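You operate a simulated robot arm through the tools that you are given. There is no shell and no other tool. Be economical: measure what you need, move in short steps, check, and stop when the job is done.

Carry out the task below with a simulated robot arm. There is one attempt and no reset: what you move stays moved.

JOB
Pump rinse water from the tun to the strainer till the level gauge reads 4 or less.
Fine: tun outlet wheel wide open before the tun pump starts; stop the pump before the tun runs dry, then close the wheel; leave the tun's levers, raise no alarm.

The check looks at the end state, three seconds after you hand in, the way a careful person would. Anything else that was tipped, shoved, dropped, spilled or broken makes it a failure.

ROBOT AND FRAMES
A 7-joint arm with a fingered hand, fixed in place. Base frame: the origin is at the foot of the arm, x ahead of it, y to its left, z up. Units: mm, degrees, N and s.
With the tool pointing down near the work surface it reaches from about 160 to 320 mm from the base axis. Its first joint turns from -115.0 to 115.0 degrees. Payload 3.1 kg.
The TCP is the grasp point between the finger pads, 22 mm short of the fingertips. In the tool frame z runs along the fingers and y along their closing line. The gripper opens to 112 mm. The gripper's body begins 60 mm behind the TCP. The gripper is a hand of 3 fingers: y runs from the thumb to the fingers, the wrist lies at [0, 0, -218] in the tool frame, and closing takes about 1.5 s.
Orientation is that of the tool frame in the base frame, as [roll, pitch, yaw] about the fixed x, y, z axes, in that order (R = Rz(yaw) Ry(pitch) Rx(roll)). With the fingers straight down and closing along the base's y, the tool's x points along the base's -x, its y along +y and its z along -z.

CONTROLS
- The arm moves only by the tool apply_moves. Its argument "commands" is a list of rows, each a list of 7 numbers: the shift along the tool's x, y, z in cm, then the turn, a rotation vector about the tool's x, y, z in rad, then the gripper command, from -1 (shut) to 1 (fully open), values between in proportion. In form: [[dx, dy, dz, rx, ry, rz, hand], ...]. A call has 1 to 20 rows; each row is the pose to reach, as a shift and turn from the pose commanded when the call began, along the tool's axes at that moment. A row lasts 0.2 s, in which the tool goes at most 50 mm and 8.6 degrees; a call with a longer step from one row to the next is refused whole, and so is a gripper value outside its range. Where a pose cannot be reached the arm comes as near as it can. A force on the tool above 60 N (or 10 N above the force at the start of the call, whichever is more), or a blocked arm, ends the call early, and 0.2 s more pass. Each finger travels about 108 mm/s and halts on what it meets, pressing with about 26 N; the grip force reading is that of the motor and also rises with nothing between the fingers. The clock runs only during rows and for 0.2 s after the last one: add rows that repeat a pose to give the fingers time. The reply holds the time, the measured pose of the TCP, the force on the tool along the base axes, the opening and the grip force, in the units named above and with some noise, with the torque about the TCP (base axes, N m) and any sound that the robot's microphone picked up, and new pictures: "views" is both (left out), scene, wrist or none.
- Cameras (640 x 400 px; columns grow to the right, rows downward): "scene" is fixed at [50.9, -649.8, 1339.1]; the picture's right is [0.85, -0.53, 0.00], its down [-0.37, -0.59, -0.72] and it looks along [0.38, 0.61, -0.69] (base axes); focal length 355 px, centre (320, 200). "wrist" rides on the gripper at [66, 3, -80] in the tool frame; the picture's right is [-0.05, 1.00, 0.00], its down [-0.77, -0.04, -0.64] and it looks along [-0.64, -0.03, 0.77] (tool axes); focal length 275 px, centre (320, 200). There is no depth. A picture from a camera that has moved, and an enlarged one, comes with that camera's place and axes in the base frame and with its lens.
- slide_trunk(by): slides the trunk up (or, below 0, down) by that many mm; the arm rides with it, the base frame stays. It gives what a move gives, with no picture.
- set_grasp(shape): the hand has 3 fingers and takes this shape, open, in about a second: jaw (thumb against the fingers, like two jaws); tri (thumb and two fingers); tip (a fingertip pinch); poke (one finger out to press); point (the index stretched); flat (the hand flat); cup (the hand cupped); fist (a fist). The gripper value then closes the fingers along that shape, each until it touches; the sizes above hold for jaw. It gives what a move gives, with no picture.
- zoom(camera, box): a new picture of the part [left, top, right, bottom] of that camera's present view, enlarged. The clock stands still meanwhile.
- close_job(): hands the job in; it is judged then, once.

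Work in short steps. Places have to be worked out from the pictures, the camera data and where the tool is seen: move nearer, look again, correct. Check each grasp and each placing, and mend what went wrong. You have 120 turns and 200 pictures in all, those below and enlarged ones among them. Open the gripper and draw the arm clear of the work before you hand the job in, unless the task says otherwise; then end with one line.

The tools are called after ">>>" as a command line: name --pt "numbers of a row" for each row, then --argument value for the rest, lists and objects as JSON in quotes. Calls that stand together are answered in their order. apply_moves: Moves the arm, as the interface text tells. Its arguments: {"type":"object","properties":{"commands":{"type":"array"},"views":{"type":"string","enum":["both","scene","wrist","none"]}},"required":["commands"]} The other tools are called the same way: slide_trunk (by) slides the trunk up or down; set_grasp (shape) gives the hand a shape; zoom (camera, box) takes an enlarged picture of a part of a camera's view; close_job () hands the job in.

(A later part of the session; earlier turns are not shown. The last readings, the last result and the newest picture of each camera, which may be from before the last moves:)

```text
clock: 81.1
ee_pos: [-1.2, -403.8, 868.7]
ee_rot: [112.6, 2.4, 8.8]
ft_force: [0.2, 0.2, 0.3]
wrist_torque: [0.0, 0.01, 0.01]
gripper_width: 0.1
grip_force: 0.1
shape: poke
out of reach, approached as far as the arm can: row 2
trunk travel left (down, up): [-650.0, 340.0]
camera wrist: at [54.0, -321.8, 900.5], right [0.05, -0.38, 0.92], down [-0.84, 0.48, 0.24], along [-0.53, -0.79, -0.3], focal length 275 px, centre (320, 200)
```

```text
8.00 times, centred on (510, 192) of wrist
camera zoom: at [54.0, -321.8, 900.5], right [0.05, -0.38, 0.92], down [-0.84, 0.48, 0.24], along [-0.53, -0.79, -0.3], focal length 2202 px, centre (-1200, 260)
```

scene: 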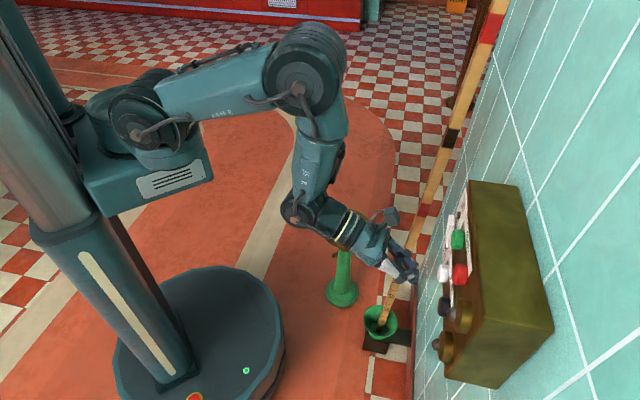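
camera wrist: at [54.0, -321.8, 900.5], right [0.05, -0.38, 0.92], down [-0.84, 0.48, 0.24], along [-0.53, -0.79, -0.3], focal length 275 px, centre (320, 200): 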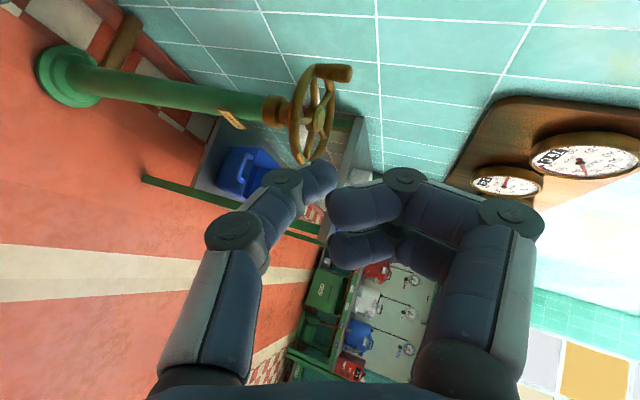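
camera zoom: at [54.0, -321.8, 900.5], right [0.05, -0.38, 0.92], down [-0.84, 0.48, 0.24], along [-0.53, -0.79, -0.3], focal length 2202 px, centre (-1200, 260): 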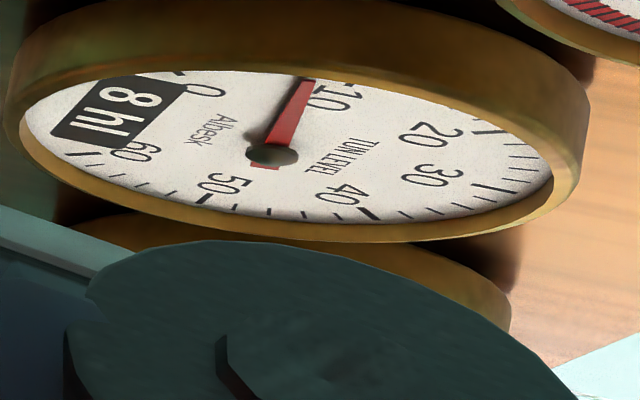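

Still 8 hl. Wait 3 s here and read again.

>>> apply_moves --pt "0 0 0 0 0 0 1" --pt "0 0 0 0 0 0 1" --pt "0 0 0 0 0 0 1" --pt "0 0 0 0 0 0 1" --pt "0 0 0 0 0 0 1" --pt "0 0 0 0 0 0 1" --pt "0 0 0 0 0 0 1" --pt "0 0 0 0 0 0 1" --pt "0 0 0 0 0 0 1" --pt "0 0 0 0 0 0 1" --pt "0 0 0 0 0 0 1" --pt "0 0 0 0 0 0 1" --pt "0 0 0 0 0 0 1" --pt "0 0 0 0 0 0 1" --views "none"

>>> zoom --camera "wrist" --box '[470, 170, 550, 215]'

```text
clock: 84.1
ee_pos: [1.8, -404.3, 869.7]
ee_rot: [112.6, 2.5, 8.8]
ft_force: [-0.4, -0.4, 0.2]
wrist_torque: [0.03, 0.0, 0.0]
gripper_width: 0.0
grip_force: 0.1
shape: poke
trunk travel left (down, up): [-650.0, 340.0]
```

```text
8.00 times, centred on (510, 192) of wrist
camera zoom: at [56.0, -322.3, 900.5], right [0.05, -0.38, 0.92], down [-0.84, 0.48, 0.24], along [-0.53, -0.79, -0.3], focal length 2202 px, centre (-1200, 260)
```

zoom: 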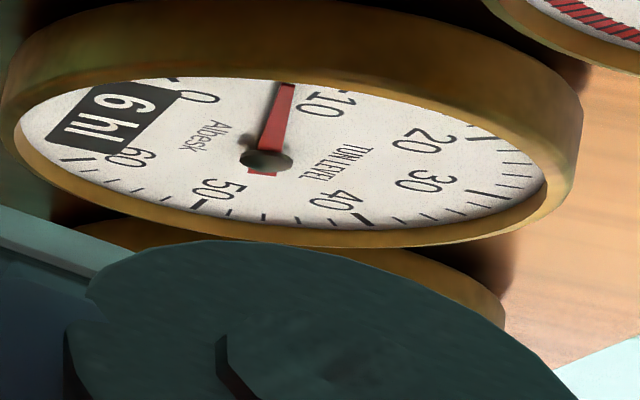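

It now reads 6 hl. I need the rate: one more second and another reading.

>>> apply_moves --pt "0 0 0 0 0 0 1" --pt "0 0 0 0 0 0 1" --pt "0 0 0 0 0 0 1" --pt "0 0 0 0 0 0 1" --views "none"

>>> zoom --camera "wrist" --box '[470, 170, 550, 215]'

```text
clock: 85.1
ee_pos: [0.6, -403.4, 868.8]
ee_rot: [112.7, 2.5, 8.9]
ft_force: [0.3, -0.5, 0.4]
wrist_torque: [0.03, 0.0, -0.04]
gripper_width: 0.0
grip_force: 0.1
shape: poke
trunk travel left (down, up): [-650.0, 340.0]
```

```text
8.00 times, centred on (510, 192) of wrist
camera zoom: at [56.0, -322.3, 900.5], right [0.05, -0.38, 0.92], down [-0.84, 0.48, 0.24], along [-0.53, -0.79, -0.3], focal length 2202 px, centre (-1200, 260)
```

zoom: 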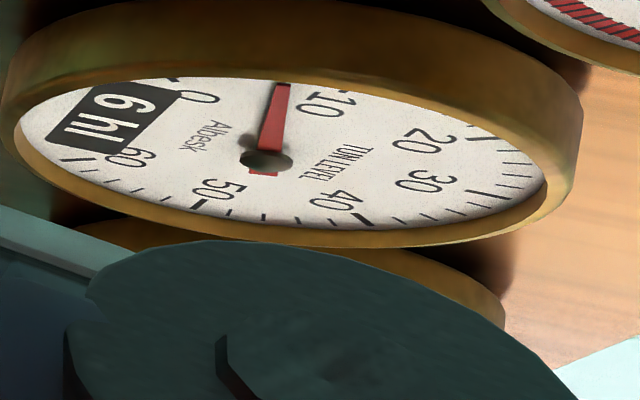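

Rate is about 0.2–0.25 hl/s. Wait 4 s more and read.

>>> apply_moves --pt "0 0 0 0 0 0 1" --pt "0 0 0 0 0 0 1" --pt "0 0 0 0 0 0 1" --pt "0 0 0 0 0 0 1" --pt "0 0 0 0 0 0 1" --pt "0 0 0 0 0 0 1" --pt "0 0 0 0 0 0 1" --pt "0 0 0 0 0 0 1" --pt "0 0 0 0 0 0 1" --pt "0 0 0 0 0 0 1" --pt "0 0 0 0 0 0 1" --pt "0 0 0 0 0 0 1" --pt "0 0 0 0 0 0 1" --pt "0 0 0 0 0 0 1" --pt "0 0 0 0 0 0 1" --pt "0 0 0 0 0 0 1" --pt "0 0 0 0 0 0 1" --pt "0 0 0 0 0 0 1" --pt "0 0 0 0 0 0 1" --views "none"

>>> zoom --camera "wrist" --box '[470, 170, 550, 215]'

```text
clock: 89.1
ee_pos: [0.5, -403.0, 869.8]
ee_rot: [112.6, 2.5, 8.9]
ft_force: [0.0, -0.4, 0.2]
wrist_torque: [0.03, 0.03, 0.01]
gripper_width: 0.0
grip_force: 0.1
shape: poke
trunk travel left (down, up): [-650.0, 340.0]
```

```text
8.00 times, centred on (510, 192) of wrist
camera zoom: at [56.0, -322.3, 900.5], right [0.05, -0.38, 0.92], down [-0.84, 0.48, 0.24], along [-0.53, -0.79, -0.3], focal length 2202 px, centre (-1200, 260)
```

zoom: 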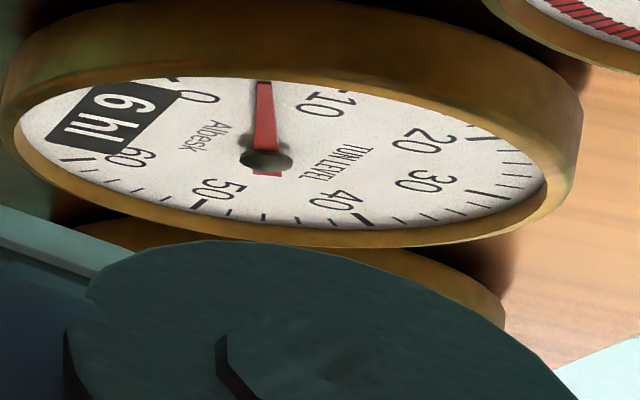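

Needle about 5.5, falling 0.28 hl/s. Wait 4 s more, read, then go back to press stop.

>>> apply_moves --pt "0 0 0 0 0 0 1" --pt "0 0 0 0 0 0 1" --pt "0 0 0 0 0 0 1" --pt "0 0 0 0 0 0 1" --pt "0 0 0 0 0 0 1" --pt "0 0 0 0 0 0 1" --pt "0 0 0 0 0 0 1" --pt "0 0 0 0 0 0 1" --pt "0 0 0 0 0 0 1" --pt "0 0 0 0 0 0 1" --pt "0 0 0 0 0 0 1" --pt "0 0 0 0 0 0 1" --pt "0 0 0 0 0 0 1" --pt "0 0 0 0 0 0 1" --pt "0 0 0 0 0 0 1" --pt "0 0 0 0 0 0 1" --pt "0 0 0 0 0 0 1" --pt "0 0 0 0 0 0 1" --pt "0 0 0 0 0 0 1" --views "none"

>>> zoom --camera "wrist" --box '[470, 170, 550, 215]'

```text
clock: 93.1
ee_pos: [1.7, -403.4, 869.6]
ee_rot: [112.7, 2.5, 8.9]
ft_force: [0.5, 0.7, 0.0]
wrist_torque: [0.04, 0.01, -0.02]
gripper_width: 0.0
grip_force: 0.0
shape: poke
trunk travel left (down, up): [-650.0, 340.0]
```

```text
8.00 times, centred on (510, 192) of wrist
camera zoom: at [56.0, -322.3, 900.5], right [0.05, -0.38, 0.92], down [-0.84, 0.48, 0.24], along [-0.53, -0.79, -0.3], focal length 2202 px, centre (-1200, 260)
```

zoom: 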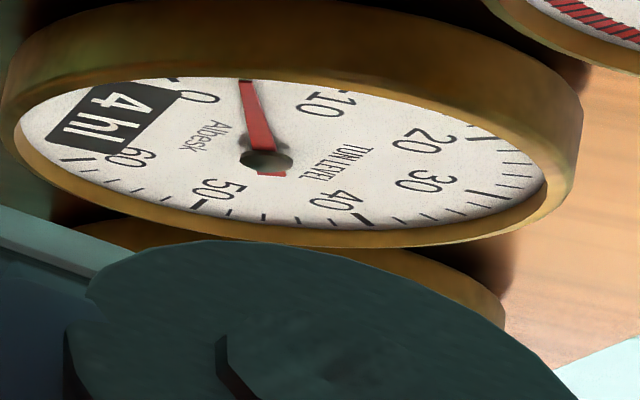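

4 hl shown, needle ≈ 4.2. Go back now to the stand-off in front of the black button.

>>> apply_moves --pt "4.3 0.33 0.86 -0.003 0.068 -0.028 1" --pt "8.6 0.66 1.7 -0.007 0.136 -0.057 1" --pt "12.9 1.0 2.6 -0.01 0.204 -0.085 1" --pt "17.2 1.3 3.4 -0.013 0.273 -0.114 1" --pt "21.6 1.6 4.3 -0.016 0.341 -0.142 1" --pt "25.9 2.0 5.1 -0.02 0.409 -0.17 1" --pt "30.2 2.3 6.0 -0.023 0.477 -0.199 1" --pt "30.8 3.3 8.5 -0.023 0.477 -0.199 1" --pt "31.4 4.3 11.1 -0.023 0.477 -0.199 1" --views "wrist"

```text
clock: 95.1
ee_pos: [331.3, -473.3, 853.0]
ee_rot: [112.6, 2.5, 38.5]
ft_force: [0.2, 0.0, 0.3]
wrist_torque: [0.0, 0.03, 0.02]
gripper_width: 0.0
grip_force: 0.0
shape: poke
trunk travel left (down, up): [-650.0, 340.0]
camera wrist: at [337.5, -375.4, 884.1], right [0.23, -0.3, 0.92], down [-0.97, 0.0, 0.24], along [-0.07, -0.95, -0.3], focal length 275 px, centre (320, 200)
```

wrist: 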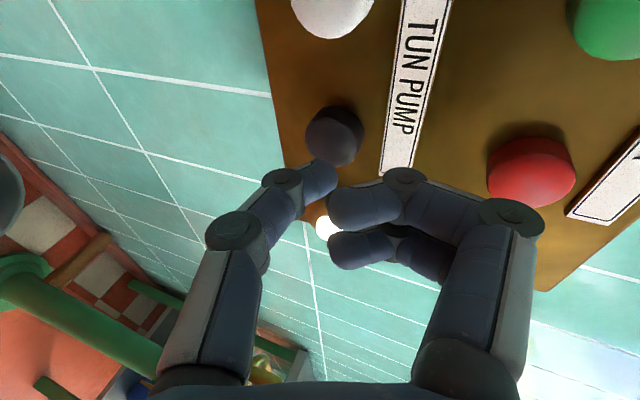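

Aligned with black; estimated level ≈ 3.7. Push it in over about 1.8 s.

>>> apply_moves --pt "0 0 0 0 0 0 1" --pt "0 0 0 0 0 0 1" --pt "0.02 0.31 0.74 0 0 0 1" --pt "0.03 0.54 1.29 0 0 0 1" --pt "0.04 0.7 1.66 0 0 0 1" --pt "0.05 0.81 1.94 0 0 0 1" --pt "0.05 0.93 2.2 0 0 0 1" --pt "0.06 1.04 2.5 0 0 0 1" --views "wrist"

```text
clock: 96.9
ee_pos: [348.9, -493.1, 852.9]
ee_rot: [112.4, 2.5, 38.4]
ft_force: [-1.4, 2.8, 1.2]
wrist_torque: [0.01, 0.0, 0.04]
gripper_width: 0.0
grip_force: 0.0
shape: poke
trunk travel left (down, up): [-650.0, 340.0]
heard: click
camera wrist: at [354.1, -394.7, 884.5], right [0.23, -0.3, 0.92], down [-0.97, 0.0, 0.24], along [-0.07, -0.95, -0.3], focal length 275 px, centre (320, 200)
```

wrist: 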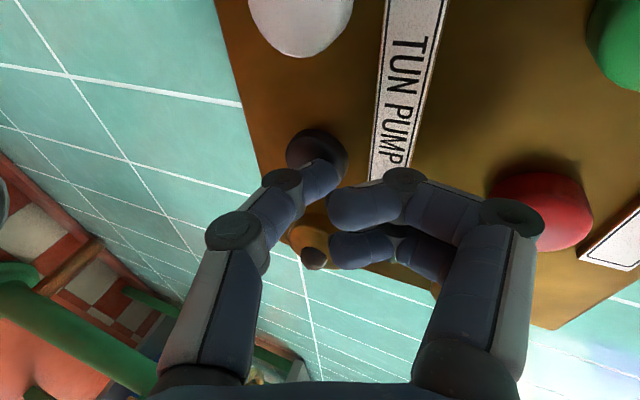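

Click and the lamp is out: pump stopped. I retract and go back to read the gauge.

>>> apply_moves --pt "-0.1 -1.74 -4.16 0 0 0 1" --pt "-3.1 -3.0 -7.4 0.003 -0.068 0.028 1" --pt "-6.2 -4.2 -10.6 0.007 -0.136 0.057 1" --pt "-9.3 -5.4 -13.8 0.01 -0.204 0.085 1" --pt "-12.4 -6.6 -17 0.013 -0.273 0.114 1" --pt "-15.5 -7.8 -20.2 0.016 -0.341 0.142 1" --pt "-18.6 -9.1 -23.5 0.02 -0.409 0.17 1" --pt "-21.6 -10.3 -26.7 0.023 -0.477 0.199 1" --pt "-21.6 -10.3 -26.7 0.023 -0.477 0.199 1" --views "wrist"

>>> zoom --camera "wrist" --box '[470, 170, 550, 215]'

```text
clock: 98.9
ee_pos: [1.1, -406.1, 870.5]
ee_rot: [112.6, 2.4, 8.8]
ft_force: [0.6, 0.0, -1.1]
wrist_torque: [-0.02, -0.01, 0.0]
gripper_width: 0.0
grip_force: 0.1
shape: poke
trunk travel left (down, up): [-650.0, 340.0]
camera wrist: at [55.6, -323.0, 901.4], right [0.05, -0.38, 0.92], down [-0.84, 0.48, 0.24], along [-0.53, -0.79, -0.3], focal length 275 px, centre (320, 200)
```

wrist: 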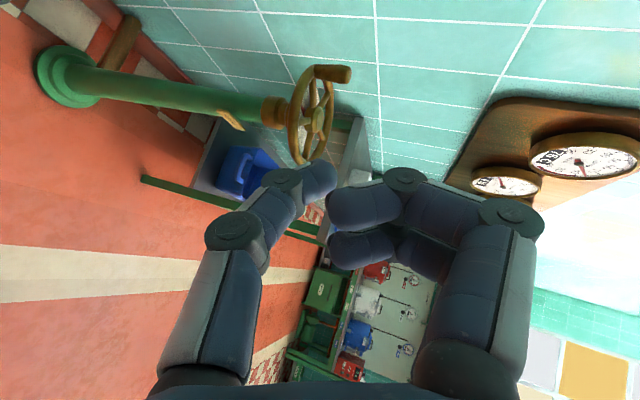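

```text
8.00 times, centred on (510, 192) of wrist
camera zoom: at [55.6, -323.0, 901.4], right [0.05, -0.38, 0.92], down [-0.84, 0.48, 0.24], along [-0.53, -0.79, -0.3], focal length 2202 px, centre (-1200, 260)
```

zoom: 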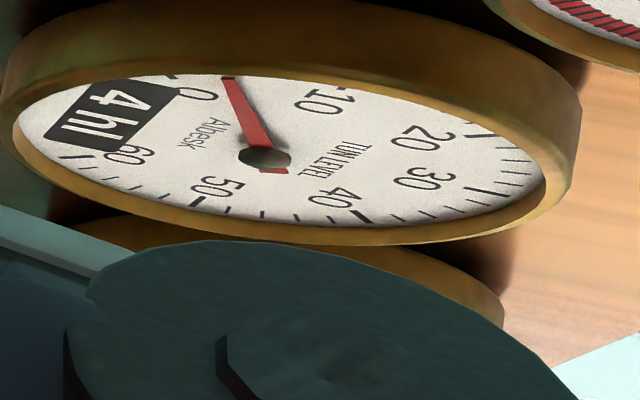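

Needle ≈ 3.4, display 4 hl: target met. Now back to the wheel: hand to tool-down first, swinging away from the wall.

>>> apply_moves --pt "2.3 -0.06 -0.4 0.131 0 0 1" --pt "4.6 -0.11 -0.8 0.262 0 0 1" --pt "6.9 -0.17 -1.2 0.393 0 0 1" --pt "9.2 -0.22 -1.6 0.524 0 0 1" --pt "11.5 -0.28 -2 0.655 0 0 1" --pt "13.8 -0.33 -2.4 0.786 0 0 1" --pt "16.1 -0.39 -2.8 0.917 0 0 1" --pt "18.4 -0.44 -3.2 1.048 0 0 1" --pt "20.8 -0.5 -3.5 1.18 0 0 1" --views "none"

```text
clock: 100.9
ee_pos: [200.4, -337.6, 870.6]
ee_rot: [-179.9, 2.6, 8.7]
ft_force: [-0.3, -0.6, -0.3]
wrist_torque: [-0.03, 0.03, 0.02]
gripper_width: 0.1
grip_force: 0.0
shape: poke
out of reach, approached as far as the arm can: row 7
trunk travel left (down, up): [-650.0, 340.0]
```

>>> apply_moves --pt "3 -3.3 0 0 0.005 0.015 1" --pt "6 -6.6 0 0 0.01 0.03 1" --pt "9 -9.9 0 0 0.015 0.045 1" --pt "12 -13.2 0 0 0.02 0.06 1" --pt "15 -16.5 0 0 0.025 0.075 1" --pt "18 -19.9 0 0 0.03 0.09 1" --pt "21 -23.2 0 0 0.035 0.105 1" --pt "24 -26.5 0 0 0.04 0.12 1" --pt "27 -29.8 0 0 0.045 0.135 1" --pt "29.8 -33.1 0 0 0.045 0.152 1" --views "none"

>>> set_grasp --shape "jaw"

>>> slide_trunk --by -265

>>> apply_moves --pt "0 0 0 0 0 0 1" --views "wrist"

```text
clock: 103.1
ee_pos: [444.3, 36.4, 858.1]
ee_rot: [179.9, -0.1, 0.2]
ft_force: [-0.1, 0.8, -1.0]
wrist_torque: [-0.03, 0.0, 0.0]
gripper_width: 0.3
grip_force: 0.0
shape: poke
trunk travel left (down, up): [-650.0, 340.0]
```

```text
clock: 104.0
ee_pos: [443.7, 33.3, 857.2]
ee_rot: [179.9, 0.0, 0.2]
ft_force: [0.1, -0.6, -0.2]
wrist_torque: [0.01, 0.0, 0.0]
gripper_width: 111.9
grip_force: 0.0
shape: jaw
trunk travel left (down, up): [-650.0, 340.0]
```

```text
clock: 106.7
ee_pos: [443.4, 33.8, 592.4]
ee_rot: [-180.0, -0.1, 0.2]
ft_force: [-0.4, 0.1, 0.0]
wrist_torque: [0.0, 0.01, 0.01]
gripper_width: 112.0
grip_force: 0.1
shape: jaw
trunk travel left (down, up): [-385.0, 605.0]
```

```text
clock: 107.1
ee_pos: [444.6, 34.7, 593.0]
ee_rot: [-180.0, -0.1, 0.2]
ft_force: [-0.4, 0.0, 0.1]
wrist_torque: [0.01, 0.02, -0.01]
gripper_width: 112.1
grip_force: 0.1
shape: jaw
trunk travel left (down, up): [-385.0, 605.0]
camera wrist: at [509.4, 30.5, 673.7], right [-0.04, -1.0, 0.0], down [-0.77, 0.03, 0.63], along [-0.63, 0.03, -0.77], focal length 275 px, centre (320, 200)
```

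wrist: 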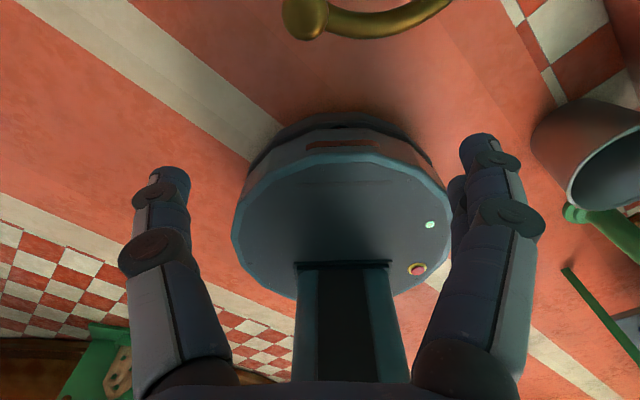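

Knob at ≈ (491,39). Move above it with a slight tilt and check.

>>> apply_moves --pt "2.4 -0.2 2.6 0 0.1 0 1" --pt "4.8 -0.4 5.3 0 0.19 0 1" --pt "4.8 -0.4 5.3 0 0.19 0 1" --views "both"

```text
clock: 107.9
ee_pos: [492.7, 38.4, 540.6]
ee_rot: [179.9, -11.1, 0.2]
ft_force: [-0.8, 0.4, 0.9]
wrist_torque: [-0.02, 0.01, -0.03]
gripper_width: 112.1
grip_force: 0.1
shape: jaw
trunk travel left (down, up): [-385.0, 605.0]
camera wrist: at [540.9, 35.0, 631.4], right [-0.04, -1.0, -0.01], down [-0.88, 0.03, 0.48], along [-0.48, 0.03, -0.88], focal length 275 px, centre (320, 200)
```

scene: 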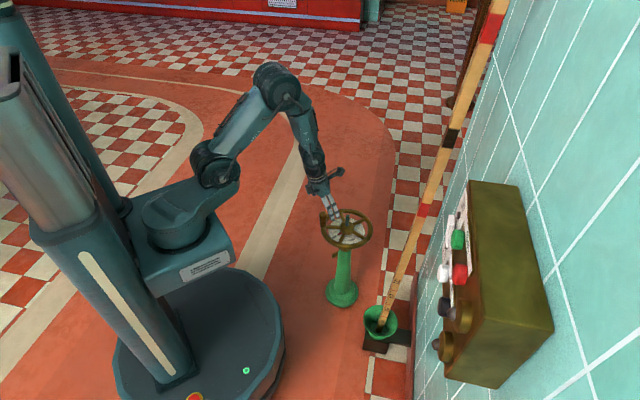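
wrist: 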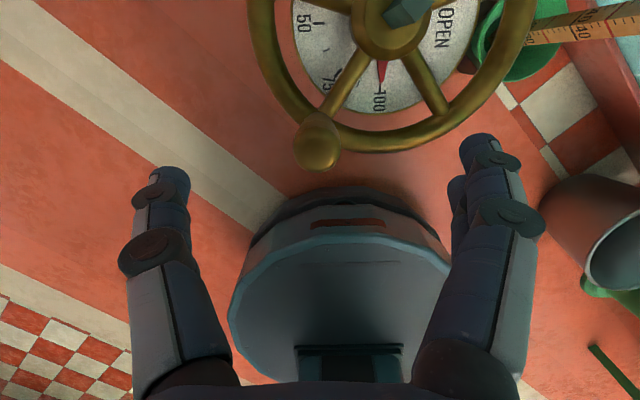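

Knob at (495,41). Lower onto it and grip.

>>> apply_moves --pt "-0.4 -0.2 2.9 0 0 0 1" --pt "-0.78 -0.2 5.7 0 0 0 1" --pt "-0.78 -0.2 5.7 0 0 0 1" --pt "-0.78 -0.2 5.7 0 0 0 0.2" --pt "-0.78 -0.2 5.7 0 0 0 -0.4" --pt "-0.78 -0.2 5.7 0 0 0 -1" --pt "-0.78 -0.2 5.7 0 0 0 -1" --pt "-0.78 -0.2 5.7 0 0 0 -1" --views "wrist"

```text
clock: 109.7
ee_pos: [495.0, 40.5, 482.7]
ee_rot: [-180.0, -11.0, 0.2]
ft_force: [5.1, 0.2, -2.4]
wrist_torque: [-0.01, -0.04, -0.04]
gripper_width: 15.8
grip_force: 25.7
shape: jaw
trunk travel left (down, up): [-385.0, 605.0]
camera wrist: at [544.5, 36.7, 574.4], right [-0.04, -1.0, -0.01], down [-0.88, 0.03, 0.48], along [-0.48, 0.03, -0.88], focal length 275 px, centre (320, 200)
```

wrist: 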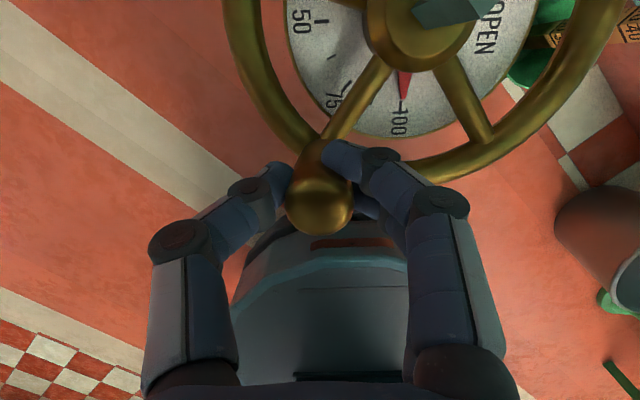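

Firm grip round the knob. Turn clockwise, first 60°.

>>> apply_moves --pt "0.55 -0.52 0.1 0 0.03 0 -1" --pt "1.13 -1.0 0.22 0 0.063 0 -1" --pt "1.66 -1.44 0.32 0 0.088 0 -1" --pt "2.22 -1.83 0.43 0 0.113 0 -1" --pt "2.82 -2.17 0.55 0 0.141 0 -1" --pt "3.43 -2.47 0.67 0 0.169 0 -1" --pt "4.08 -2.7 0.8 0 0.2 0 -1" --pt "4.75 -2.88 0.92 0 0.23 0 -1" --pt "5.42 -2.98 1.05 0 0.26 0 -1" --pt "6.1 -3.05 1.18 0 0.291 0 -1" --pt "6.8 -3.03 1.31 0 0.322 0 -1" --pt "7.46 -2.97 1.44 0 0.354 0 -1" --views "wrist"

```text
clock: 112.3
ee_pos: [571.3, 70.1, 482.6]
ee_rot: [180.0, -31.4, 0.2]
ft_force: [-0.4, -0.8, -0.3]
wrist_torque: [-0.01, 0.0, 0.0]
gripper_width: 6.2
grip_force: 25.3
shape: jaw
trunk travel left (down, up): [-385.0, 605.0]
camera wrist: at [585.5, 66.3, 585.8], right [-0.04, -1.0, -0.02], down [-0.99, 0.03, 0.14], along [-0.14, 0.03, -0.99], focal length 275 px, centre (320, 200)
```

wrist: 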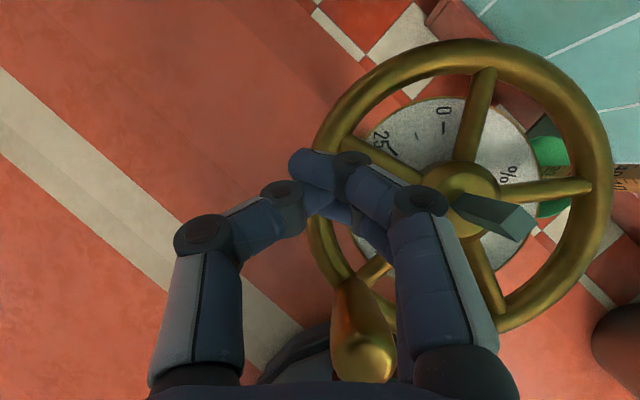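

The knob slipped out behind the fingers (now ≈ (518,56), ~20° turned). I'll push it instead: closed fingers placed behind the knob, pushing +x.

>>> apply_moves --pt "1.8 0 -3 0 0 0 -1" --pt "3.65 0 -6 0 0 0 -1" --pt "1.0 0.4 -7.2 0 -0.12 0 -1" --pt "-1.6 0.9 -8.5 0 -0.25 0 -1" --pt "-4.2 1.4 -10 0 -0.37 0 -1" --pt "-4.2 1.4 -10 0 -0.37 0 -1" --views "wrist"

```text
clock: 113.7
ee_pos: [494.6, 55.3, 546.9]
ee_rot: [179.4, -12.5, 0.2]
ft_force: [0.9, 0.3, 0.4]
wrist_torque: [0.01, -0.02, 0.02]
gripper_width: 6.3
grip_force: 26.0
shape: jaw
out of reach, approached as far as the arm can: row 5, 6
trunk travel left (down, up): [-385.0, 605.0]
camera wrist: at [540.8, 52.8, 639.8], right [-0.05, -1.0, 0.0], down [-0.89, 0.04, 0.45], along [-0.45, 0.02, -0.89], focal length 275 px, centre (320, 200)
```

wrist: 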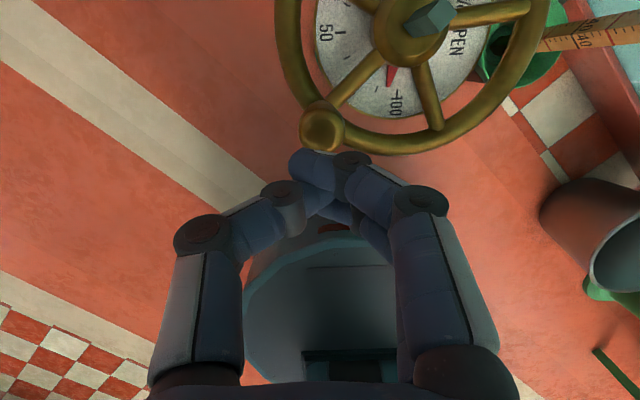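

Knob at (508,53). Move further back with the hand upright, then lower behind it.

>>> apply_moves --pt "-1.2 0.1 -0.3 0 -0.08 0 -1" --pt "-2.6 0.2 -0.57 0 -0.17 0 -1" --pt "-2.6 0.2 -0.57 0 -0.17 0 -1" --pt "-3.3 0.2 2.4 0 -0.17 0 -1" --pt "-3.95 0.2 5.5 0 -0.17 0 -1" --pt "-3.95 0.2 5.5 0 -0.17 0 -1" --views "wrist"

```text
clock: 115.1
ee_pos: [442.1, 45.4, 483.7]
ee_rot: [179.8, -0.6, 0.2]
ft_force: [-0.6, -0.1, -0.3]
wrist_torque: [0.03, 0.01, -0.02]
gripper_width: 6.4
grip_force: 27.1
shape: jaw
out of reach, approached as far as the arm can: row 1, 2, 3, 4, 5, 6
trunk travel left (down, up): [-385.0, 605.0]
camera wrist: at [507.1, 42.0, 565.8], right [-0.04, -1.0, 0.0], down [-0.78, 0.03, 0.63], along [-0.63, 0.03, -0.78], focal length 275 px, centre (320, 200)
```

wrist: 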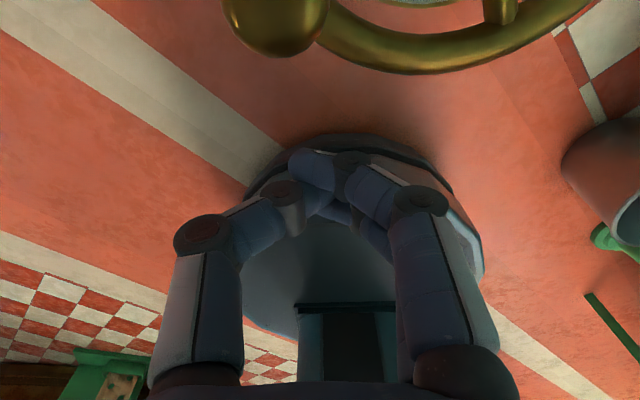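

I'm behind the knob. Begin pushing +x with slight forward tilt and see where the arm tracks.

>>> apply_moves --pt "1 0 0 0 0.03 0 -1" --pt "2 0 0 0 0.07 0 -1" --pt "3 0 0 0 0.1 0 -1" --pt "3 0 0 0 0.1 0 -1" --views "wrist"

```text
clock: 116.1
ee_pos: [495.1, 53.3, 485.5]
ee_rot: [180.0, -6.2, 0.1]
ft_force: [-4.4, 0.7, 0.6]
wrist_torque: [-0.03, 0.06, 0.08]
gripper_width: 6.6
grip_force: 26.1
shape: jaw
out of reach, approached as far as the arm can: row 1
trunk travel left (down, up): [-385.0, 605.0]
camera wrist: at [551.5, 49.1, 573.6], right [-0.04, -1.0, 0.0], down [-0.83, 0.03, 0.55], along [-0.55, 0.03, -0.84], focal length 275 px, centre (320, 200)
```

wrist: 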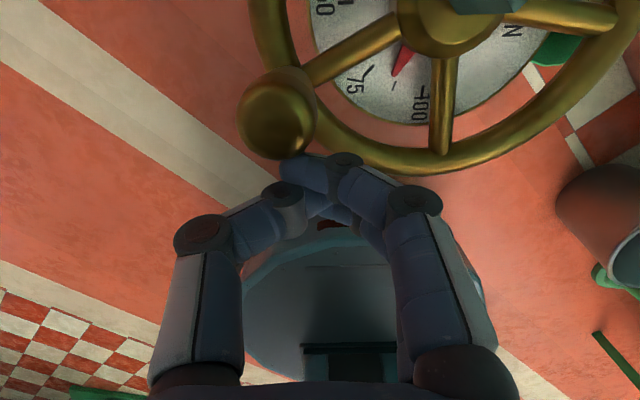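

Pushing works (knob now ≈ (527,64), pointer ~85). Shift y to follow and keep pushing round.

>>> apply_moves --pt "0 -0.7 0 0 0 0 -1" --pt "0.3 -1.4 0.05 0 0.03 0 -1" --pt "1.4 -1.6 0.17 0 0.07 0 -1" --pt "2.0 -1.75 0.24 0 0.105 0 -1" --pt "2.6 -1.8 0.31 0 0.14 0 -1" --pt "3.3 -1.85 0.4 0 0.175 0 -1" --pt "3.9 -1.85 0.47 0 0.21 0 -1" --pt "4.5 -1.75 0.54 0 0.245 0 -1" --pt "5.05 -1.6 0.61 0 0.28 0 -1" --views "wrist"

```text
clock: 118.1
ee_pos: [546.2, 69.0, 484.0]
ee_rot: [-180.0, -22.2, 0.1]
ft_force: [-4.1, 1.0, 2.3]
wrist_torque: [0.02, -0.05, 0.05]
gripper_width: 6.4
grip_force: 26.3
shape: jaw
out of reach, approached as far as the arm can: row 2
trunk travel left (down, up): [-385.0, 605.0]
camera wrist: at [575.6, 65.2, 584.8], right [-0.04, -1.0, -0.02], down [-0.95, 0.03, 0.3], along [-0.3, 0.03, -0.95], focal length 275 px, centre (320, 200)
```

wrist: 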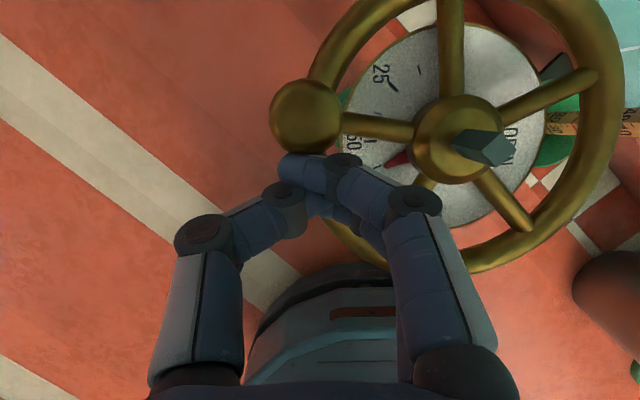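

Knob now at azimuth ~79°. Continue pushing.

>>> apply_moves --pt "0.5 0.05 0.2 0 0.033 0 -1" --pt "1.02 0.1 0.42 0 0.066 0 -1" --pt "1.5 0.3 0.6 0 0.09 0 -1" --pt "1.94 0.5 0.79 0 0.119 0 -1" --pt "2.38 0.8 0.97 0 0.145 0 -1" --pt "2.78 1.1 1.13 0 0.171 0 -1" --pt "3.15 1.5 1.29 0 0.197 0 -1" --pt "3.52 1.9 1.44 0 0.223 0 -1" --pt "3.98 2.6 1.63 0 0.258 0 -1" --views "wrist"

```text
clock: 120.1
ee_pos: [588.4, 42.6, 485.9]
ee_rot: [180.0, -37.0, 0.3]
ft_force: [-3.6, 2.5, 5.2]
wrist_torque: [0.08, -0.07, 0.06]
gripper_width: 6.3
grip_force: 26.4
shape: jaw
trunk travel left (down, up): [-385.0, 605.0]
camera wrist: at [592.4, 39.5, 590.0], right [-0.03, -1.0, -0.03], down [-1.0, 0.03, 0.04], along [-0.04, 0.03, -1.0], focal length 275 px, centre (320, 200)
```

wrist: 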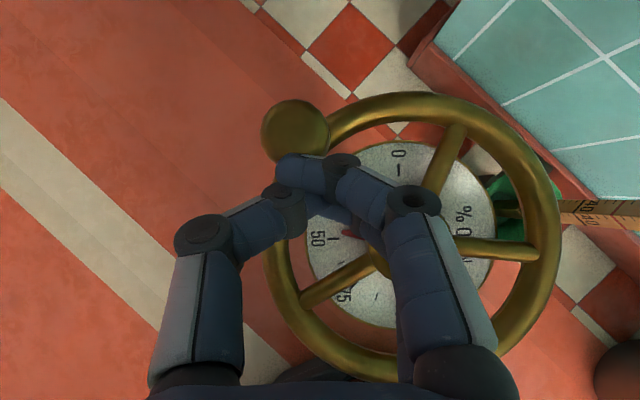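

Knob at azimuth ~48° and drifting off the fingers. For the rest (mainly −y) I lift, open, and re-cage it so the thumb pushes it.

>>> apply_moves --pt "2.1 0 -2.8 0 0 0 -1" --pt "4.2 0 -5.6 0 0 0 -1" --pt "4.2 0 -5.6 0 0 0 0" --pt "5.6 -0.4 -4.5 0 0.06 0 1" --pt "7.0 -0.8 -3.5 0 0.12 0 1" --pt "7.0 -0.8 -3.5 0 0.12 0 1" --pt "7.0 -0.8 -3.5 0 0.12 0 1" --views "wrist"

```text
clock: 121.7
ee_pos: [623.1, 50.3, 554.7]
ee_rot: [180.0, -43.7, 0.2]
ft_force: [0.6, -0.5, -0.9]
wrist_torque: [-0.01, -0.02, 0.0]
gripper_width: 112.0
grip_force: 0.0
shape: jaw
trunk travel left (down, up): [-385.0, 605.0]
camera wrist: at [615.2, 47.1, 659.1], right [-0.03, -1.0, -0.03], down [-1.0, 0.03, -0.07], along [0.08, 0.03, -1.0], focal length 275 px, centre (320, 200)
```

wrist: 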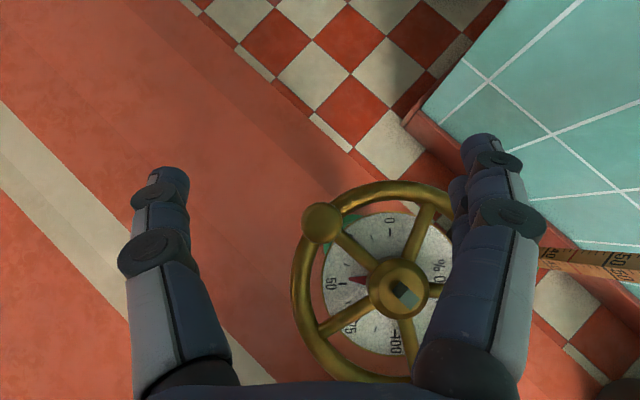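

Knob at (615,51), pointer ~45. Lower with the knob ~11 mm behind the TCP and close.

>>> apply_moves --pt "-2.3 -0.1 2.6 0 0 0 1" --pt "-4.6 -0.1 5.3 0 0 0 1" --pt "-4.6 -0.1 5.3 0 0 0 1" --pt "-4.6 -0.1 5.3 0 0 0 0.2" --pt "-4.6 -0.1 5.3 0 0 0 -0.4" --pt "-4.6 -0.1 5.3 0 0 0 -1" --pt "-4.6 -0.1 5.3 0 0 0 -1" --pt "-4.6 -0.1 5.3 0 0 0 -1" --views "wrist"

```text
clock: 123.5
ee_pos: [627.1, 53.1, 485.2]
ee_rot: [-180.0, -44.0, 0.2]
ft_force: [9.9, 5.0, 3.7]
wrist_torque: [-0.04, -0.06, -0.06]
gripper_width: 0.1
grip_force: 26.0
shape: jaw
trunk travel left (down, up): [-385.0, 605.0]
camera wrist: at [619.3, 48.5, 589.2], right [-0.03, -1.0, -0.03], down [-1.0, 0.03, -0.08], along [0.08, 0.03, -1.0], focal length 275 px, centre (320, 200)
```

wrist: 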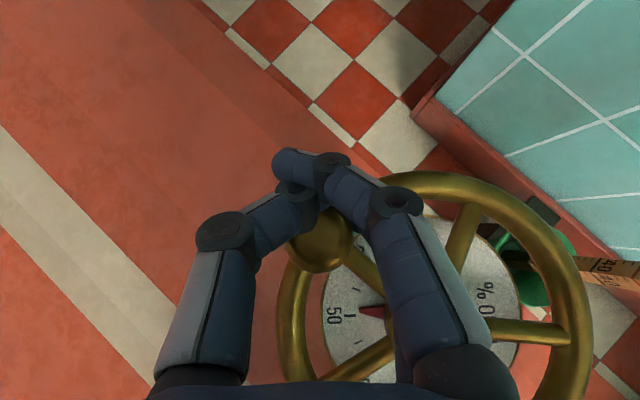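

Caged. Continue clockwise to azimuth ~-10°.

>>> apply_moves --pt "0.35 0.55 0.33 0 0 0 -1" --pt "0.65 1.1 0.63 0 0 0 -1" --pt "0.95 1.65 0.92 0 0 0 -1" --pt "1.22 2.24 1.18 0 0 0 -1" --pt "1.38 2.85 1.34 0 0 0 -1" --pt "1.5 3.5 1.46 0 0 0 -1" --pt "1.6 4.2 1.54 0 0 0 -1" --pt "1.66 4.9 1.6 0 0 0 -1" --pt "1.66 5.6 1.6 0 0 0 -1" --pt "1.66 6.3 1.6 0 0 0 -1" --views "wrist"

```text
clock: 125.7
ee_pos: [649.4, -10.2, 484.2]
ee_rot: [-180.0, -43.8, 0.2]
ft_force: [0.1, 1.0, -0.3]
wrist_torque: [0.0, 0.0, -0.02]
gripper_width: 0.0
grip_force: 26.1
shape: jaw
trunk travel left (down, up): [-385.0, 605.0]
camera wrist: at [642.0, -14.7, 588.8], right [-0.03, -1.0, -0.03], down [-1.0, 0.03, -0.07], along [0.07, 0.03, -1.0], focal length 275 px, centre (320, 200)
```

wrist: 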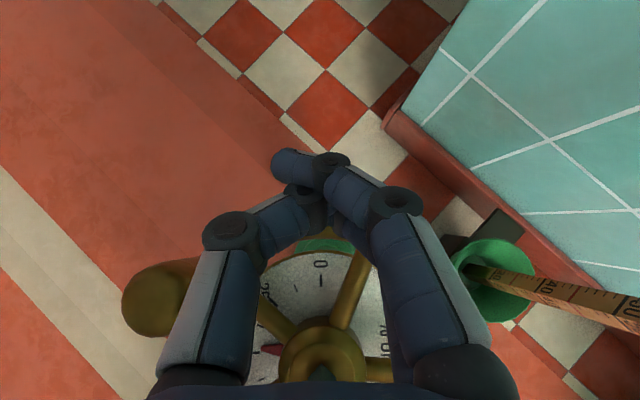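

The knob slipped past the thumb. New approach: open jaw, with the straight thumb on the +y side pushing the knob in −y. Lift, open and reposition.

>>> apply_moves --pt "2.4 0 -2.5 0 0 0 -1" --pt "4.84 0 -5.05 0 0 0 -1" --pt "4.84 0 -5.05 0 0 0 0" --pt "4.0 -0.9 -5.9 0 0 0 1" --pt "3.1 -1.8 -6.7 0 0 0 1" --pt "3.1 -1.8 -6.7 0 0 0 1" --pt "3.1 -1.8 -6.7 0 0 0 1" --views "wrist"

```text
clock: 127.3
ee_pos: [626.1, 7.8, 554.4]
ee_rot: [-180.0, -43.8, 0.1]
ft_force: [0.8, -0.1, 0.7]
wrist_torque: [0.02, 0.01, 0.02]
gripper_width: 112.0
grip_force: 0.1
shape: jaw
trunk travel left (down, up): [-385.0, 605.0]
camera wrist: at [618.0, 3.5, 658.7], right [-0.03, -1.0, -0.03], down [-1.0, 0.03, -0.07], along [0.08, 0.03, -1.0], focal length 275 px, centre (320, 200)
```

wrist: 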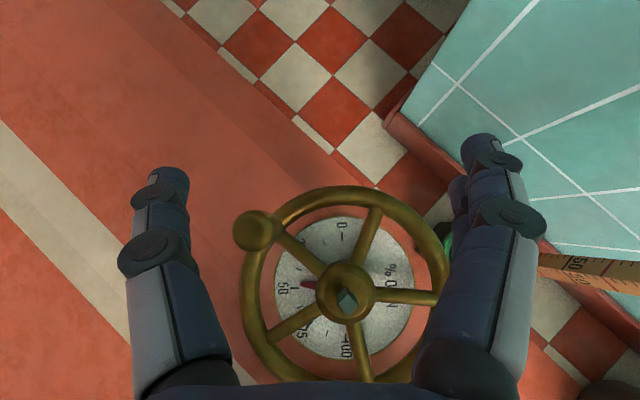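

Knob at (614,46). Shift +12 in y so the thumb clears it, lower, then look.

>>> apply_moves --pt "0 -1.4 0 0 0 0 1" --pt "-2.4 -1.4 2.5 0 0 0 1" --pt "-4.8 -1.4 5 0 0 0 1" --pt "-4.8 -1.4 5 0 0 0 1" --views "wrist"

```text
clock: 128.3
ee_pos: [626.5, 21.0, 484.6]
ee_rot: [-180.0, -43.7, 0.2]
ft_force: [0.1, -0.6, -0.1]
wrist_torque: [-0.01, -0.03, -0.01]
gripper_width: 111.9
grip_force: 0.2
shape: jaw
trunk travel left (down, up): [-385.0, 605.0]
camera wrist: at [617.8, 17.3, 588.8], right [-0.03, -1.0, -0.03], down [-1.0, 0.03, -0.07], along [0.08, 0.03, -1.0], focal length 275 px, centre (320, 200)
```

wrist: 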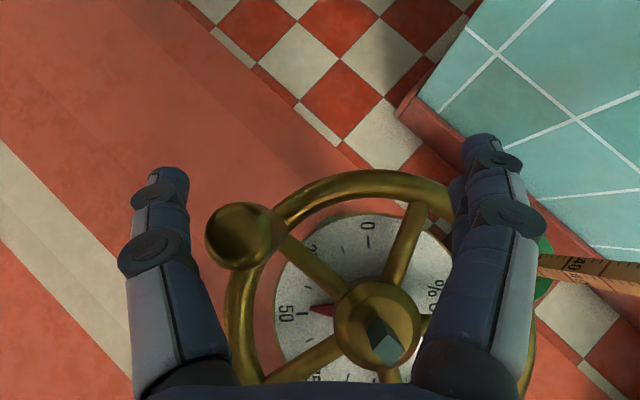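

The thumb is just outside the knob. Push −y along the circle.

>>> apply_moves --pt "0.42 0.85 0.4 0 0 0 1" --pt "0.83 1.7 0.79 0 0 0 1" --pt "1.05 2.3 1.0 0 0 0 1" --pt "1.27 2.9 1.21 0 0 0 1" --pt "1.38 3.55 1.32 0 0 0 1" --pt "1.48 4.2 1.42 0 0 0 1" --pt "1.52 4.9 1.46 0 0 0 1" --pt "1.55 5.6 1.49 0 0 0 1" --pt "1.55 6.3 1.49 0 0 0 1" --pt "1.55 7.0 1.49 0 0 0 1" --views "wrist"

```text
clock: 130.5
ee_pos: [647.1, -48.7, 485.4]
ee_rot: [180.0, -43.8, 0.2]
ft_force: [-0.3, 0.0, -0.2]
wrist_torque: [0.02, 0.05, 0.02]
gripper_width: 111.9
grip_force: 0.2
shape: jaw
trunk travel left (down, up): [-385.0, 605.0]
camera wrist: at [639.5, -53.2, 589.3], right [-0.03, -1.0, -0.03], down [-1.0, 0.03, -0.07], along [0.08, 0.03, -1.0], focal length 275 px, centre (320, 200)
```

wrist: 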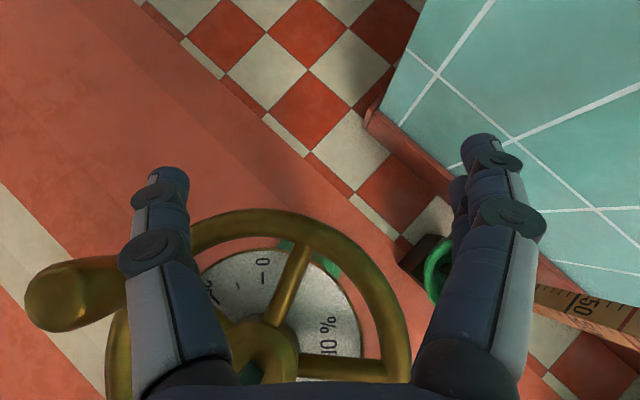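

The tilted thumb rode over the knob's top because contact was too far up the finger. I retry with the thumb tip (TCP ~8 mm short of the knob, and lower).

>>> apply_moves --pt "2.4 0 -2.5 0 0 0 1" --pt "4.84 0 -5.05 0 0 0 1" --pt "3.5 -3.4 -6.5 0 -0.02 0 1" --pt "1.88 -6.9 -7.9 0 -0.05 0 1" --pt "1.88 -6.9 -7.9 0 -0.05 0 1" --pt "-0.8 -6.9 -5.1 0 -0.05 0 1" --pt "-3.44 -6.9 -2.33 0 -0.05 0 1" --pt "-3.44 -6.9 -2.33 0 -0.05 0 1" --views "both"

```text
clock: 132.3
ee_pos: [607.0, 19.4, 478.7]
ee_rot: [-180.0, -40.9, 0.2]
ft_force: [1.1, 0.5, -0.1]
wrist_torque: [0.01, 0.04, 0.01]
gripper_width: 111.9
grip_force: 0.1
shape: jaw
trunk travel left (down, up): [-385.0, 605.0]
camera wrist: at [603.5, 16.2, 582.8], right [-0.03, -1.0, -0.03], down [-1.0, 0.03, -0.02], along [0.03, 0.03, -1.0], focal length 275 px, centre (320, 200)
```

scene: 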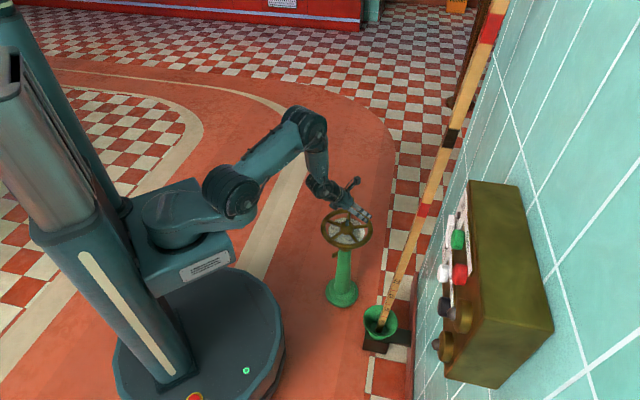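
wrist: 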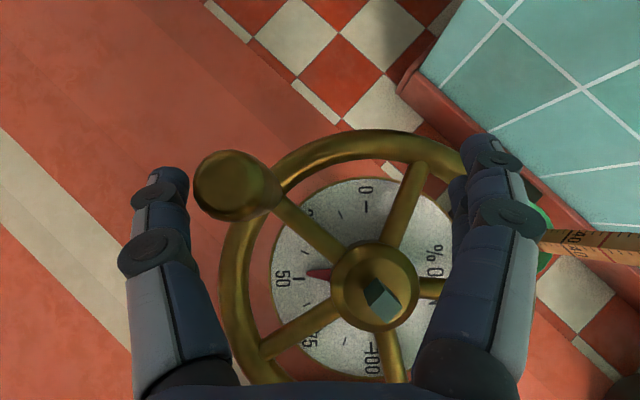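

The thumb tip is beside the knob. Push −y again, checking after 30°.

>>> apply_moves --pt "0.45 0.65 0.4 0 0 0 1" --pt "0.91 1.34 0.79 0 0 0 1" --pt "1.18 1.95 1.02 0 0 0 1" --pt "1.44 2.54 1.24 0 0 0 1" --pt "1.63 3.2 1.4 0 0 0 1" --pt "1.81 3.84 1.57 0 0 0 1" --views "wrist"

```text
clock: 133.7
ee_pos: [631.7, -17.0, 478.3]
ee_rot: [-180.0, -41.1, 0.3]
ft_force: [5.4, 9.0, 4.5]
wrist_torque: [0.26, 0.05, -0.36]
gripper_width: 111.6
grip_force: 0.0
shape: jaw
trunk travel left (down, up): [-385.0, 605.0]
camera wrist: at [628.2, -21.7, 583.4], right [-0.03, -1.0, -0.03], down [-1.0, 0.03, -0.03], along [0.03, 0.03, -1.0], focal length 275 px, centre (320, 200)
```

wrist: 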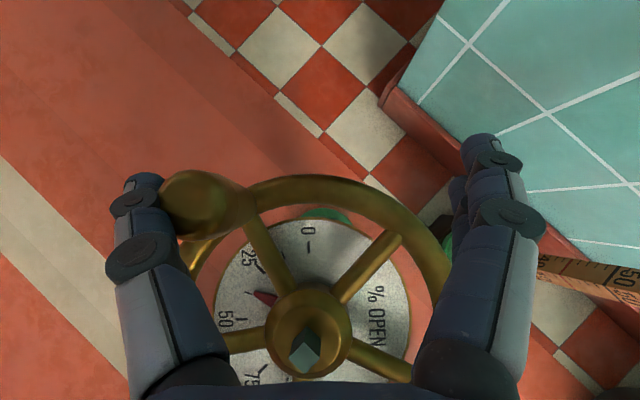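

It works; pointer ~37 %. Continue to azimuth ~-15°.

>>> apply_moves --pt "0.15 0.7 0.12 0 0 0 1" --pt "0.2 1.4 0.17 0 0 0 1" --pt "0.23 2.1 0.2 0 0 0 1" --pt "0.23 2.8 0.2 0 0 0 1" --pt "0.23 3.5 0.2 0 0 0 1" --pt "0.16 4.2 0.14 0 0 0 1" --pt "0.08 4.9 0.07 0 0 0 1" --views "wrist"

```text
clock: 135.3
ee_pos: [632.3, -67.5, 478.5]
ee_rot: [180.0, -40.9, 0.1]
ft_force: [0.8, 5.4, 1.5]
wrist_torque: [0.06, -0.04, -0.03]
gripper_width: 111.9
grip_force: 0.1
shape: jaw
trunk travel left (down, up): [-385.0, 605.0]
camera wrist: at [629.0, -71.3, 582.8], right [-0.03, -1.0, -0.03], down [-1.0, 0.03, -0.02], along [0.03, 0.03, -1.0], focal length 275 px, centre (320, 200)
```

wrist: 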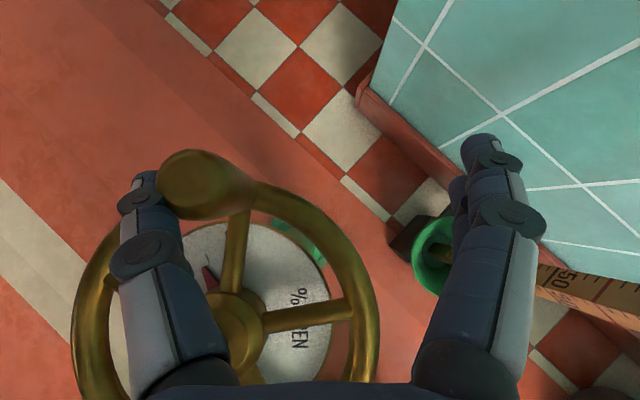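

Knob at azimuth ~-13°. Push on to the stop at 0 %.

>>> apply_moves --pt "-0.15 0.65 -0.13 0 0 0 1" --pt "-0.3 1.3 -0.26 0 0 0 1" --pt "-0.56 1.95 -0.49 0 0 0 1" --pt "-0.83 2.6 -0.72 0 0 0 1" --pt "-0.98 2.95 -0.85 0 0 0 1" --pt "-1.13 3.3 -0.98 0 0 0 1" --pt "-1.2 3.55 -1.04 0 0 0 1" --pt "-1.28 3.8 -1.1 0 0 0 1" --views "wrist"

```text
clock: 137.1
ee_pos: [614.9, -104.4, 478.1]
ee_rot: [-179.9, -41.0, 0.2]
ft_force: [-0.7, 5.2, -0.1]
wrist_torque: [0.0, 0.01, 0.05]
gripper_width: 111.6
grip_force: 0.0
shape: jaw
trunk travel left (down, up): [-385.0, 605.0]
camera wrist: at [611.9, -108.7, 582.6], right [-0.03, -1.0, -0.03], down [-1.0, 0.03, -0.02], along [0.02, 0.03, -1.0], focal length 275 px, centre (320, 200)
```

wrist: 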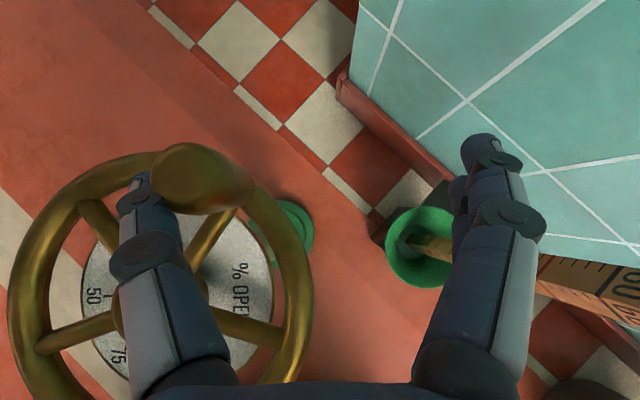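

Near the end. Push a few mm more to confirm the stop by the force.

>>> apply_moves --pt "-0.15 0.3 -0.13 0 0 0 1" --pt "-0.3 0.6 -0.26 0 0 0 1" --pt "-0.4 0.9 -0.35 0 0 0 1" --pt "-0.4 0.9 -0.35 0 0 0 1" --views "none"

```text
clock: 138.1
ee_pos: [609.7, -114.3, 477.7]
ee_rot: [179.8, -40.9, 0.2]
ft_force: [-0.6, 10.2, -1.4]
wrist_torque: [-0.03, 0.03, 0.07]
gripper_width: 112.0
grip_force: 0.2
shape: jaw
trunk travel left (down, up): [-385.0, 605.0]
```

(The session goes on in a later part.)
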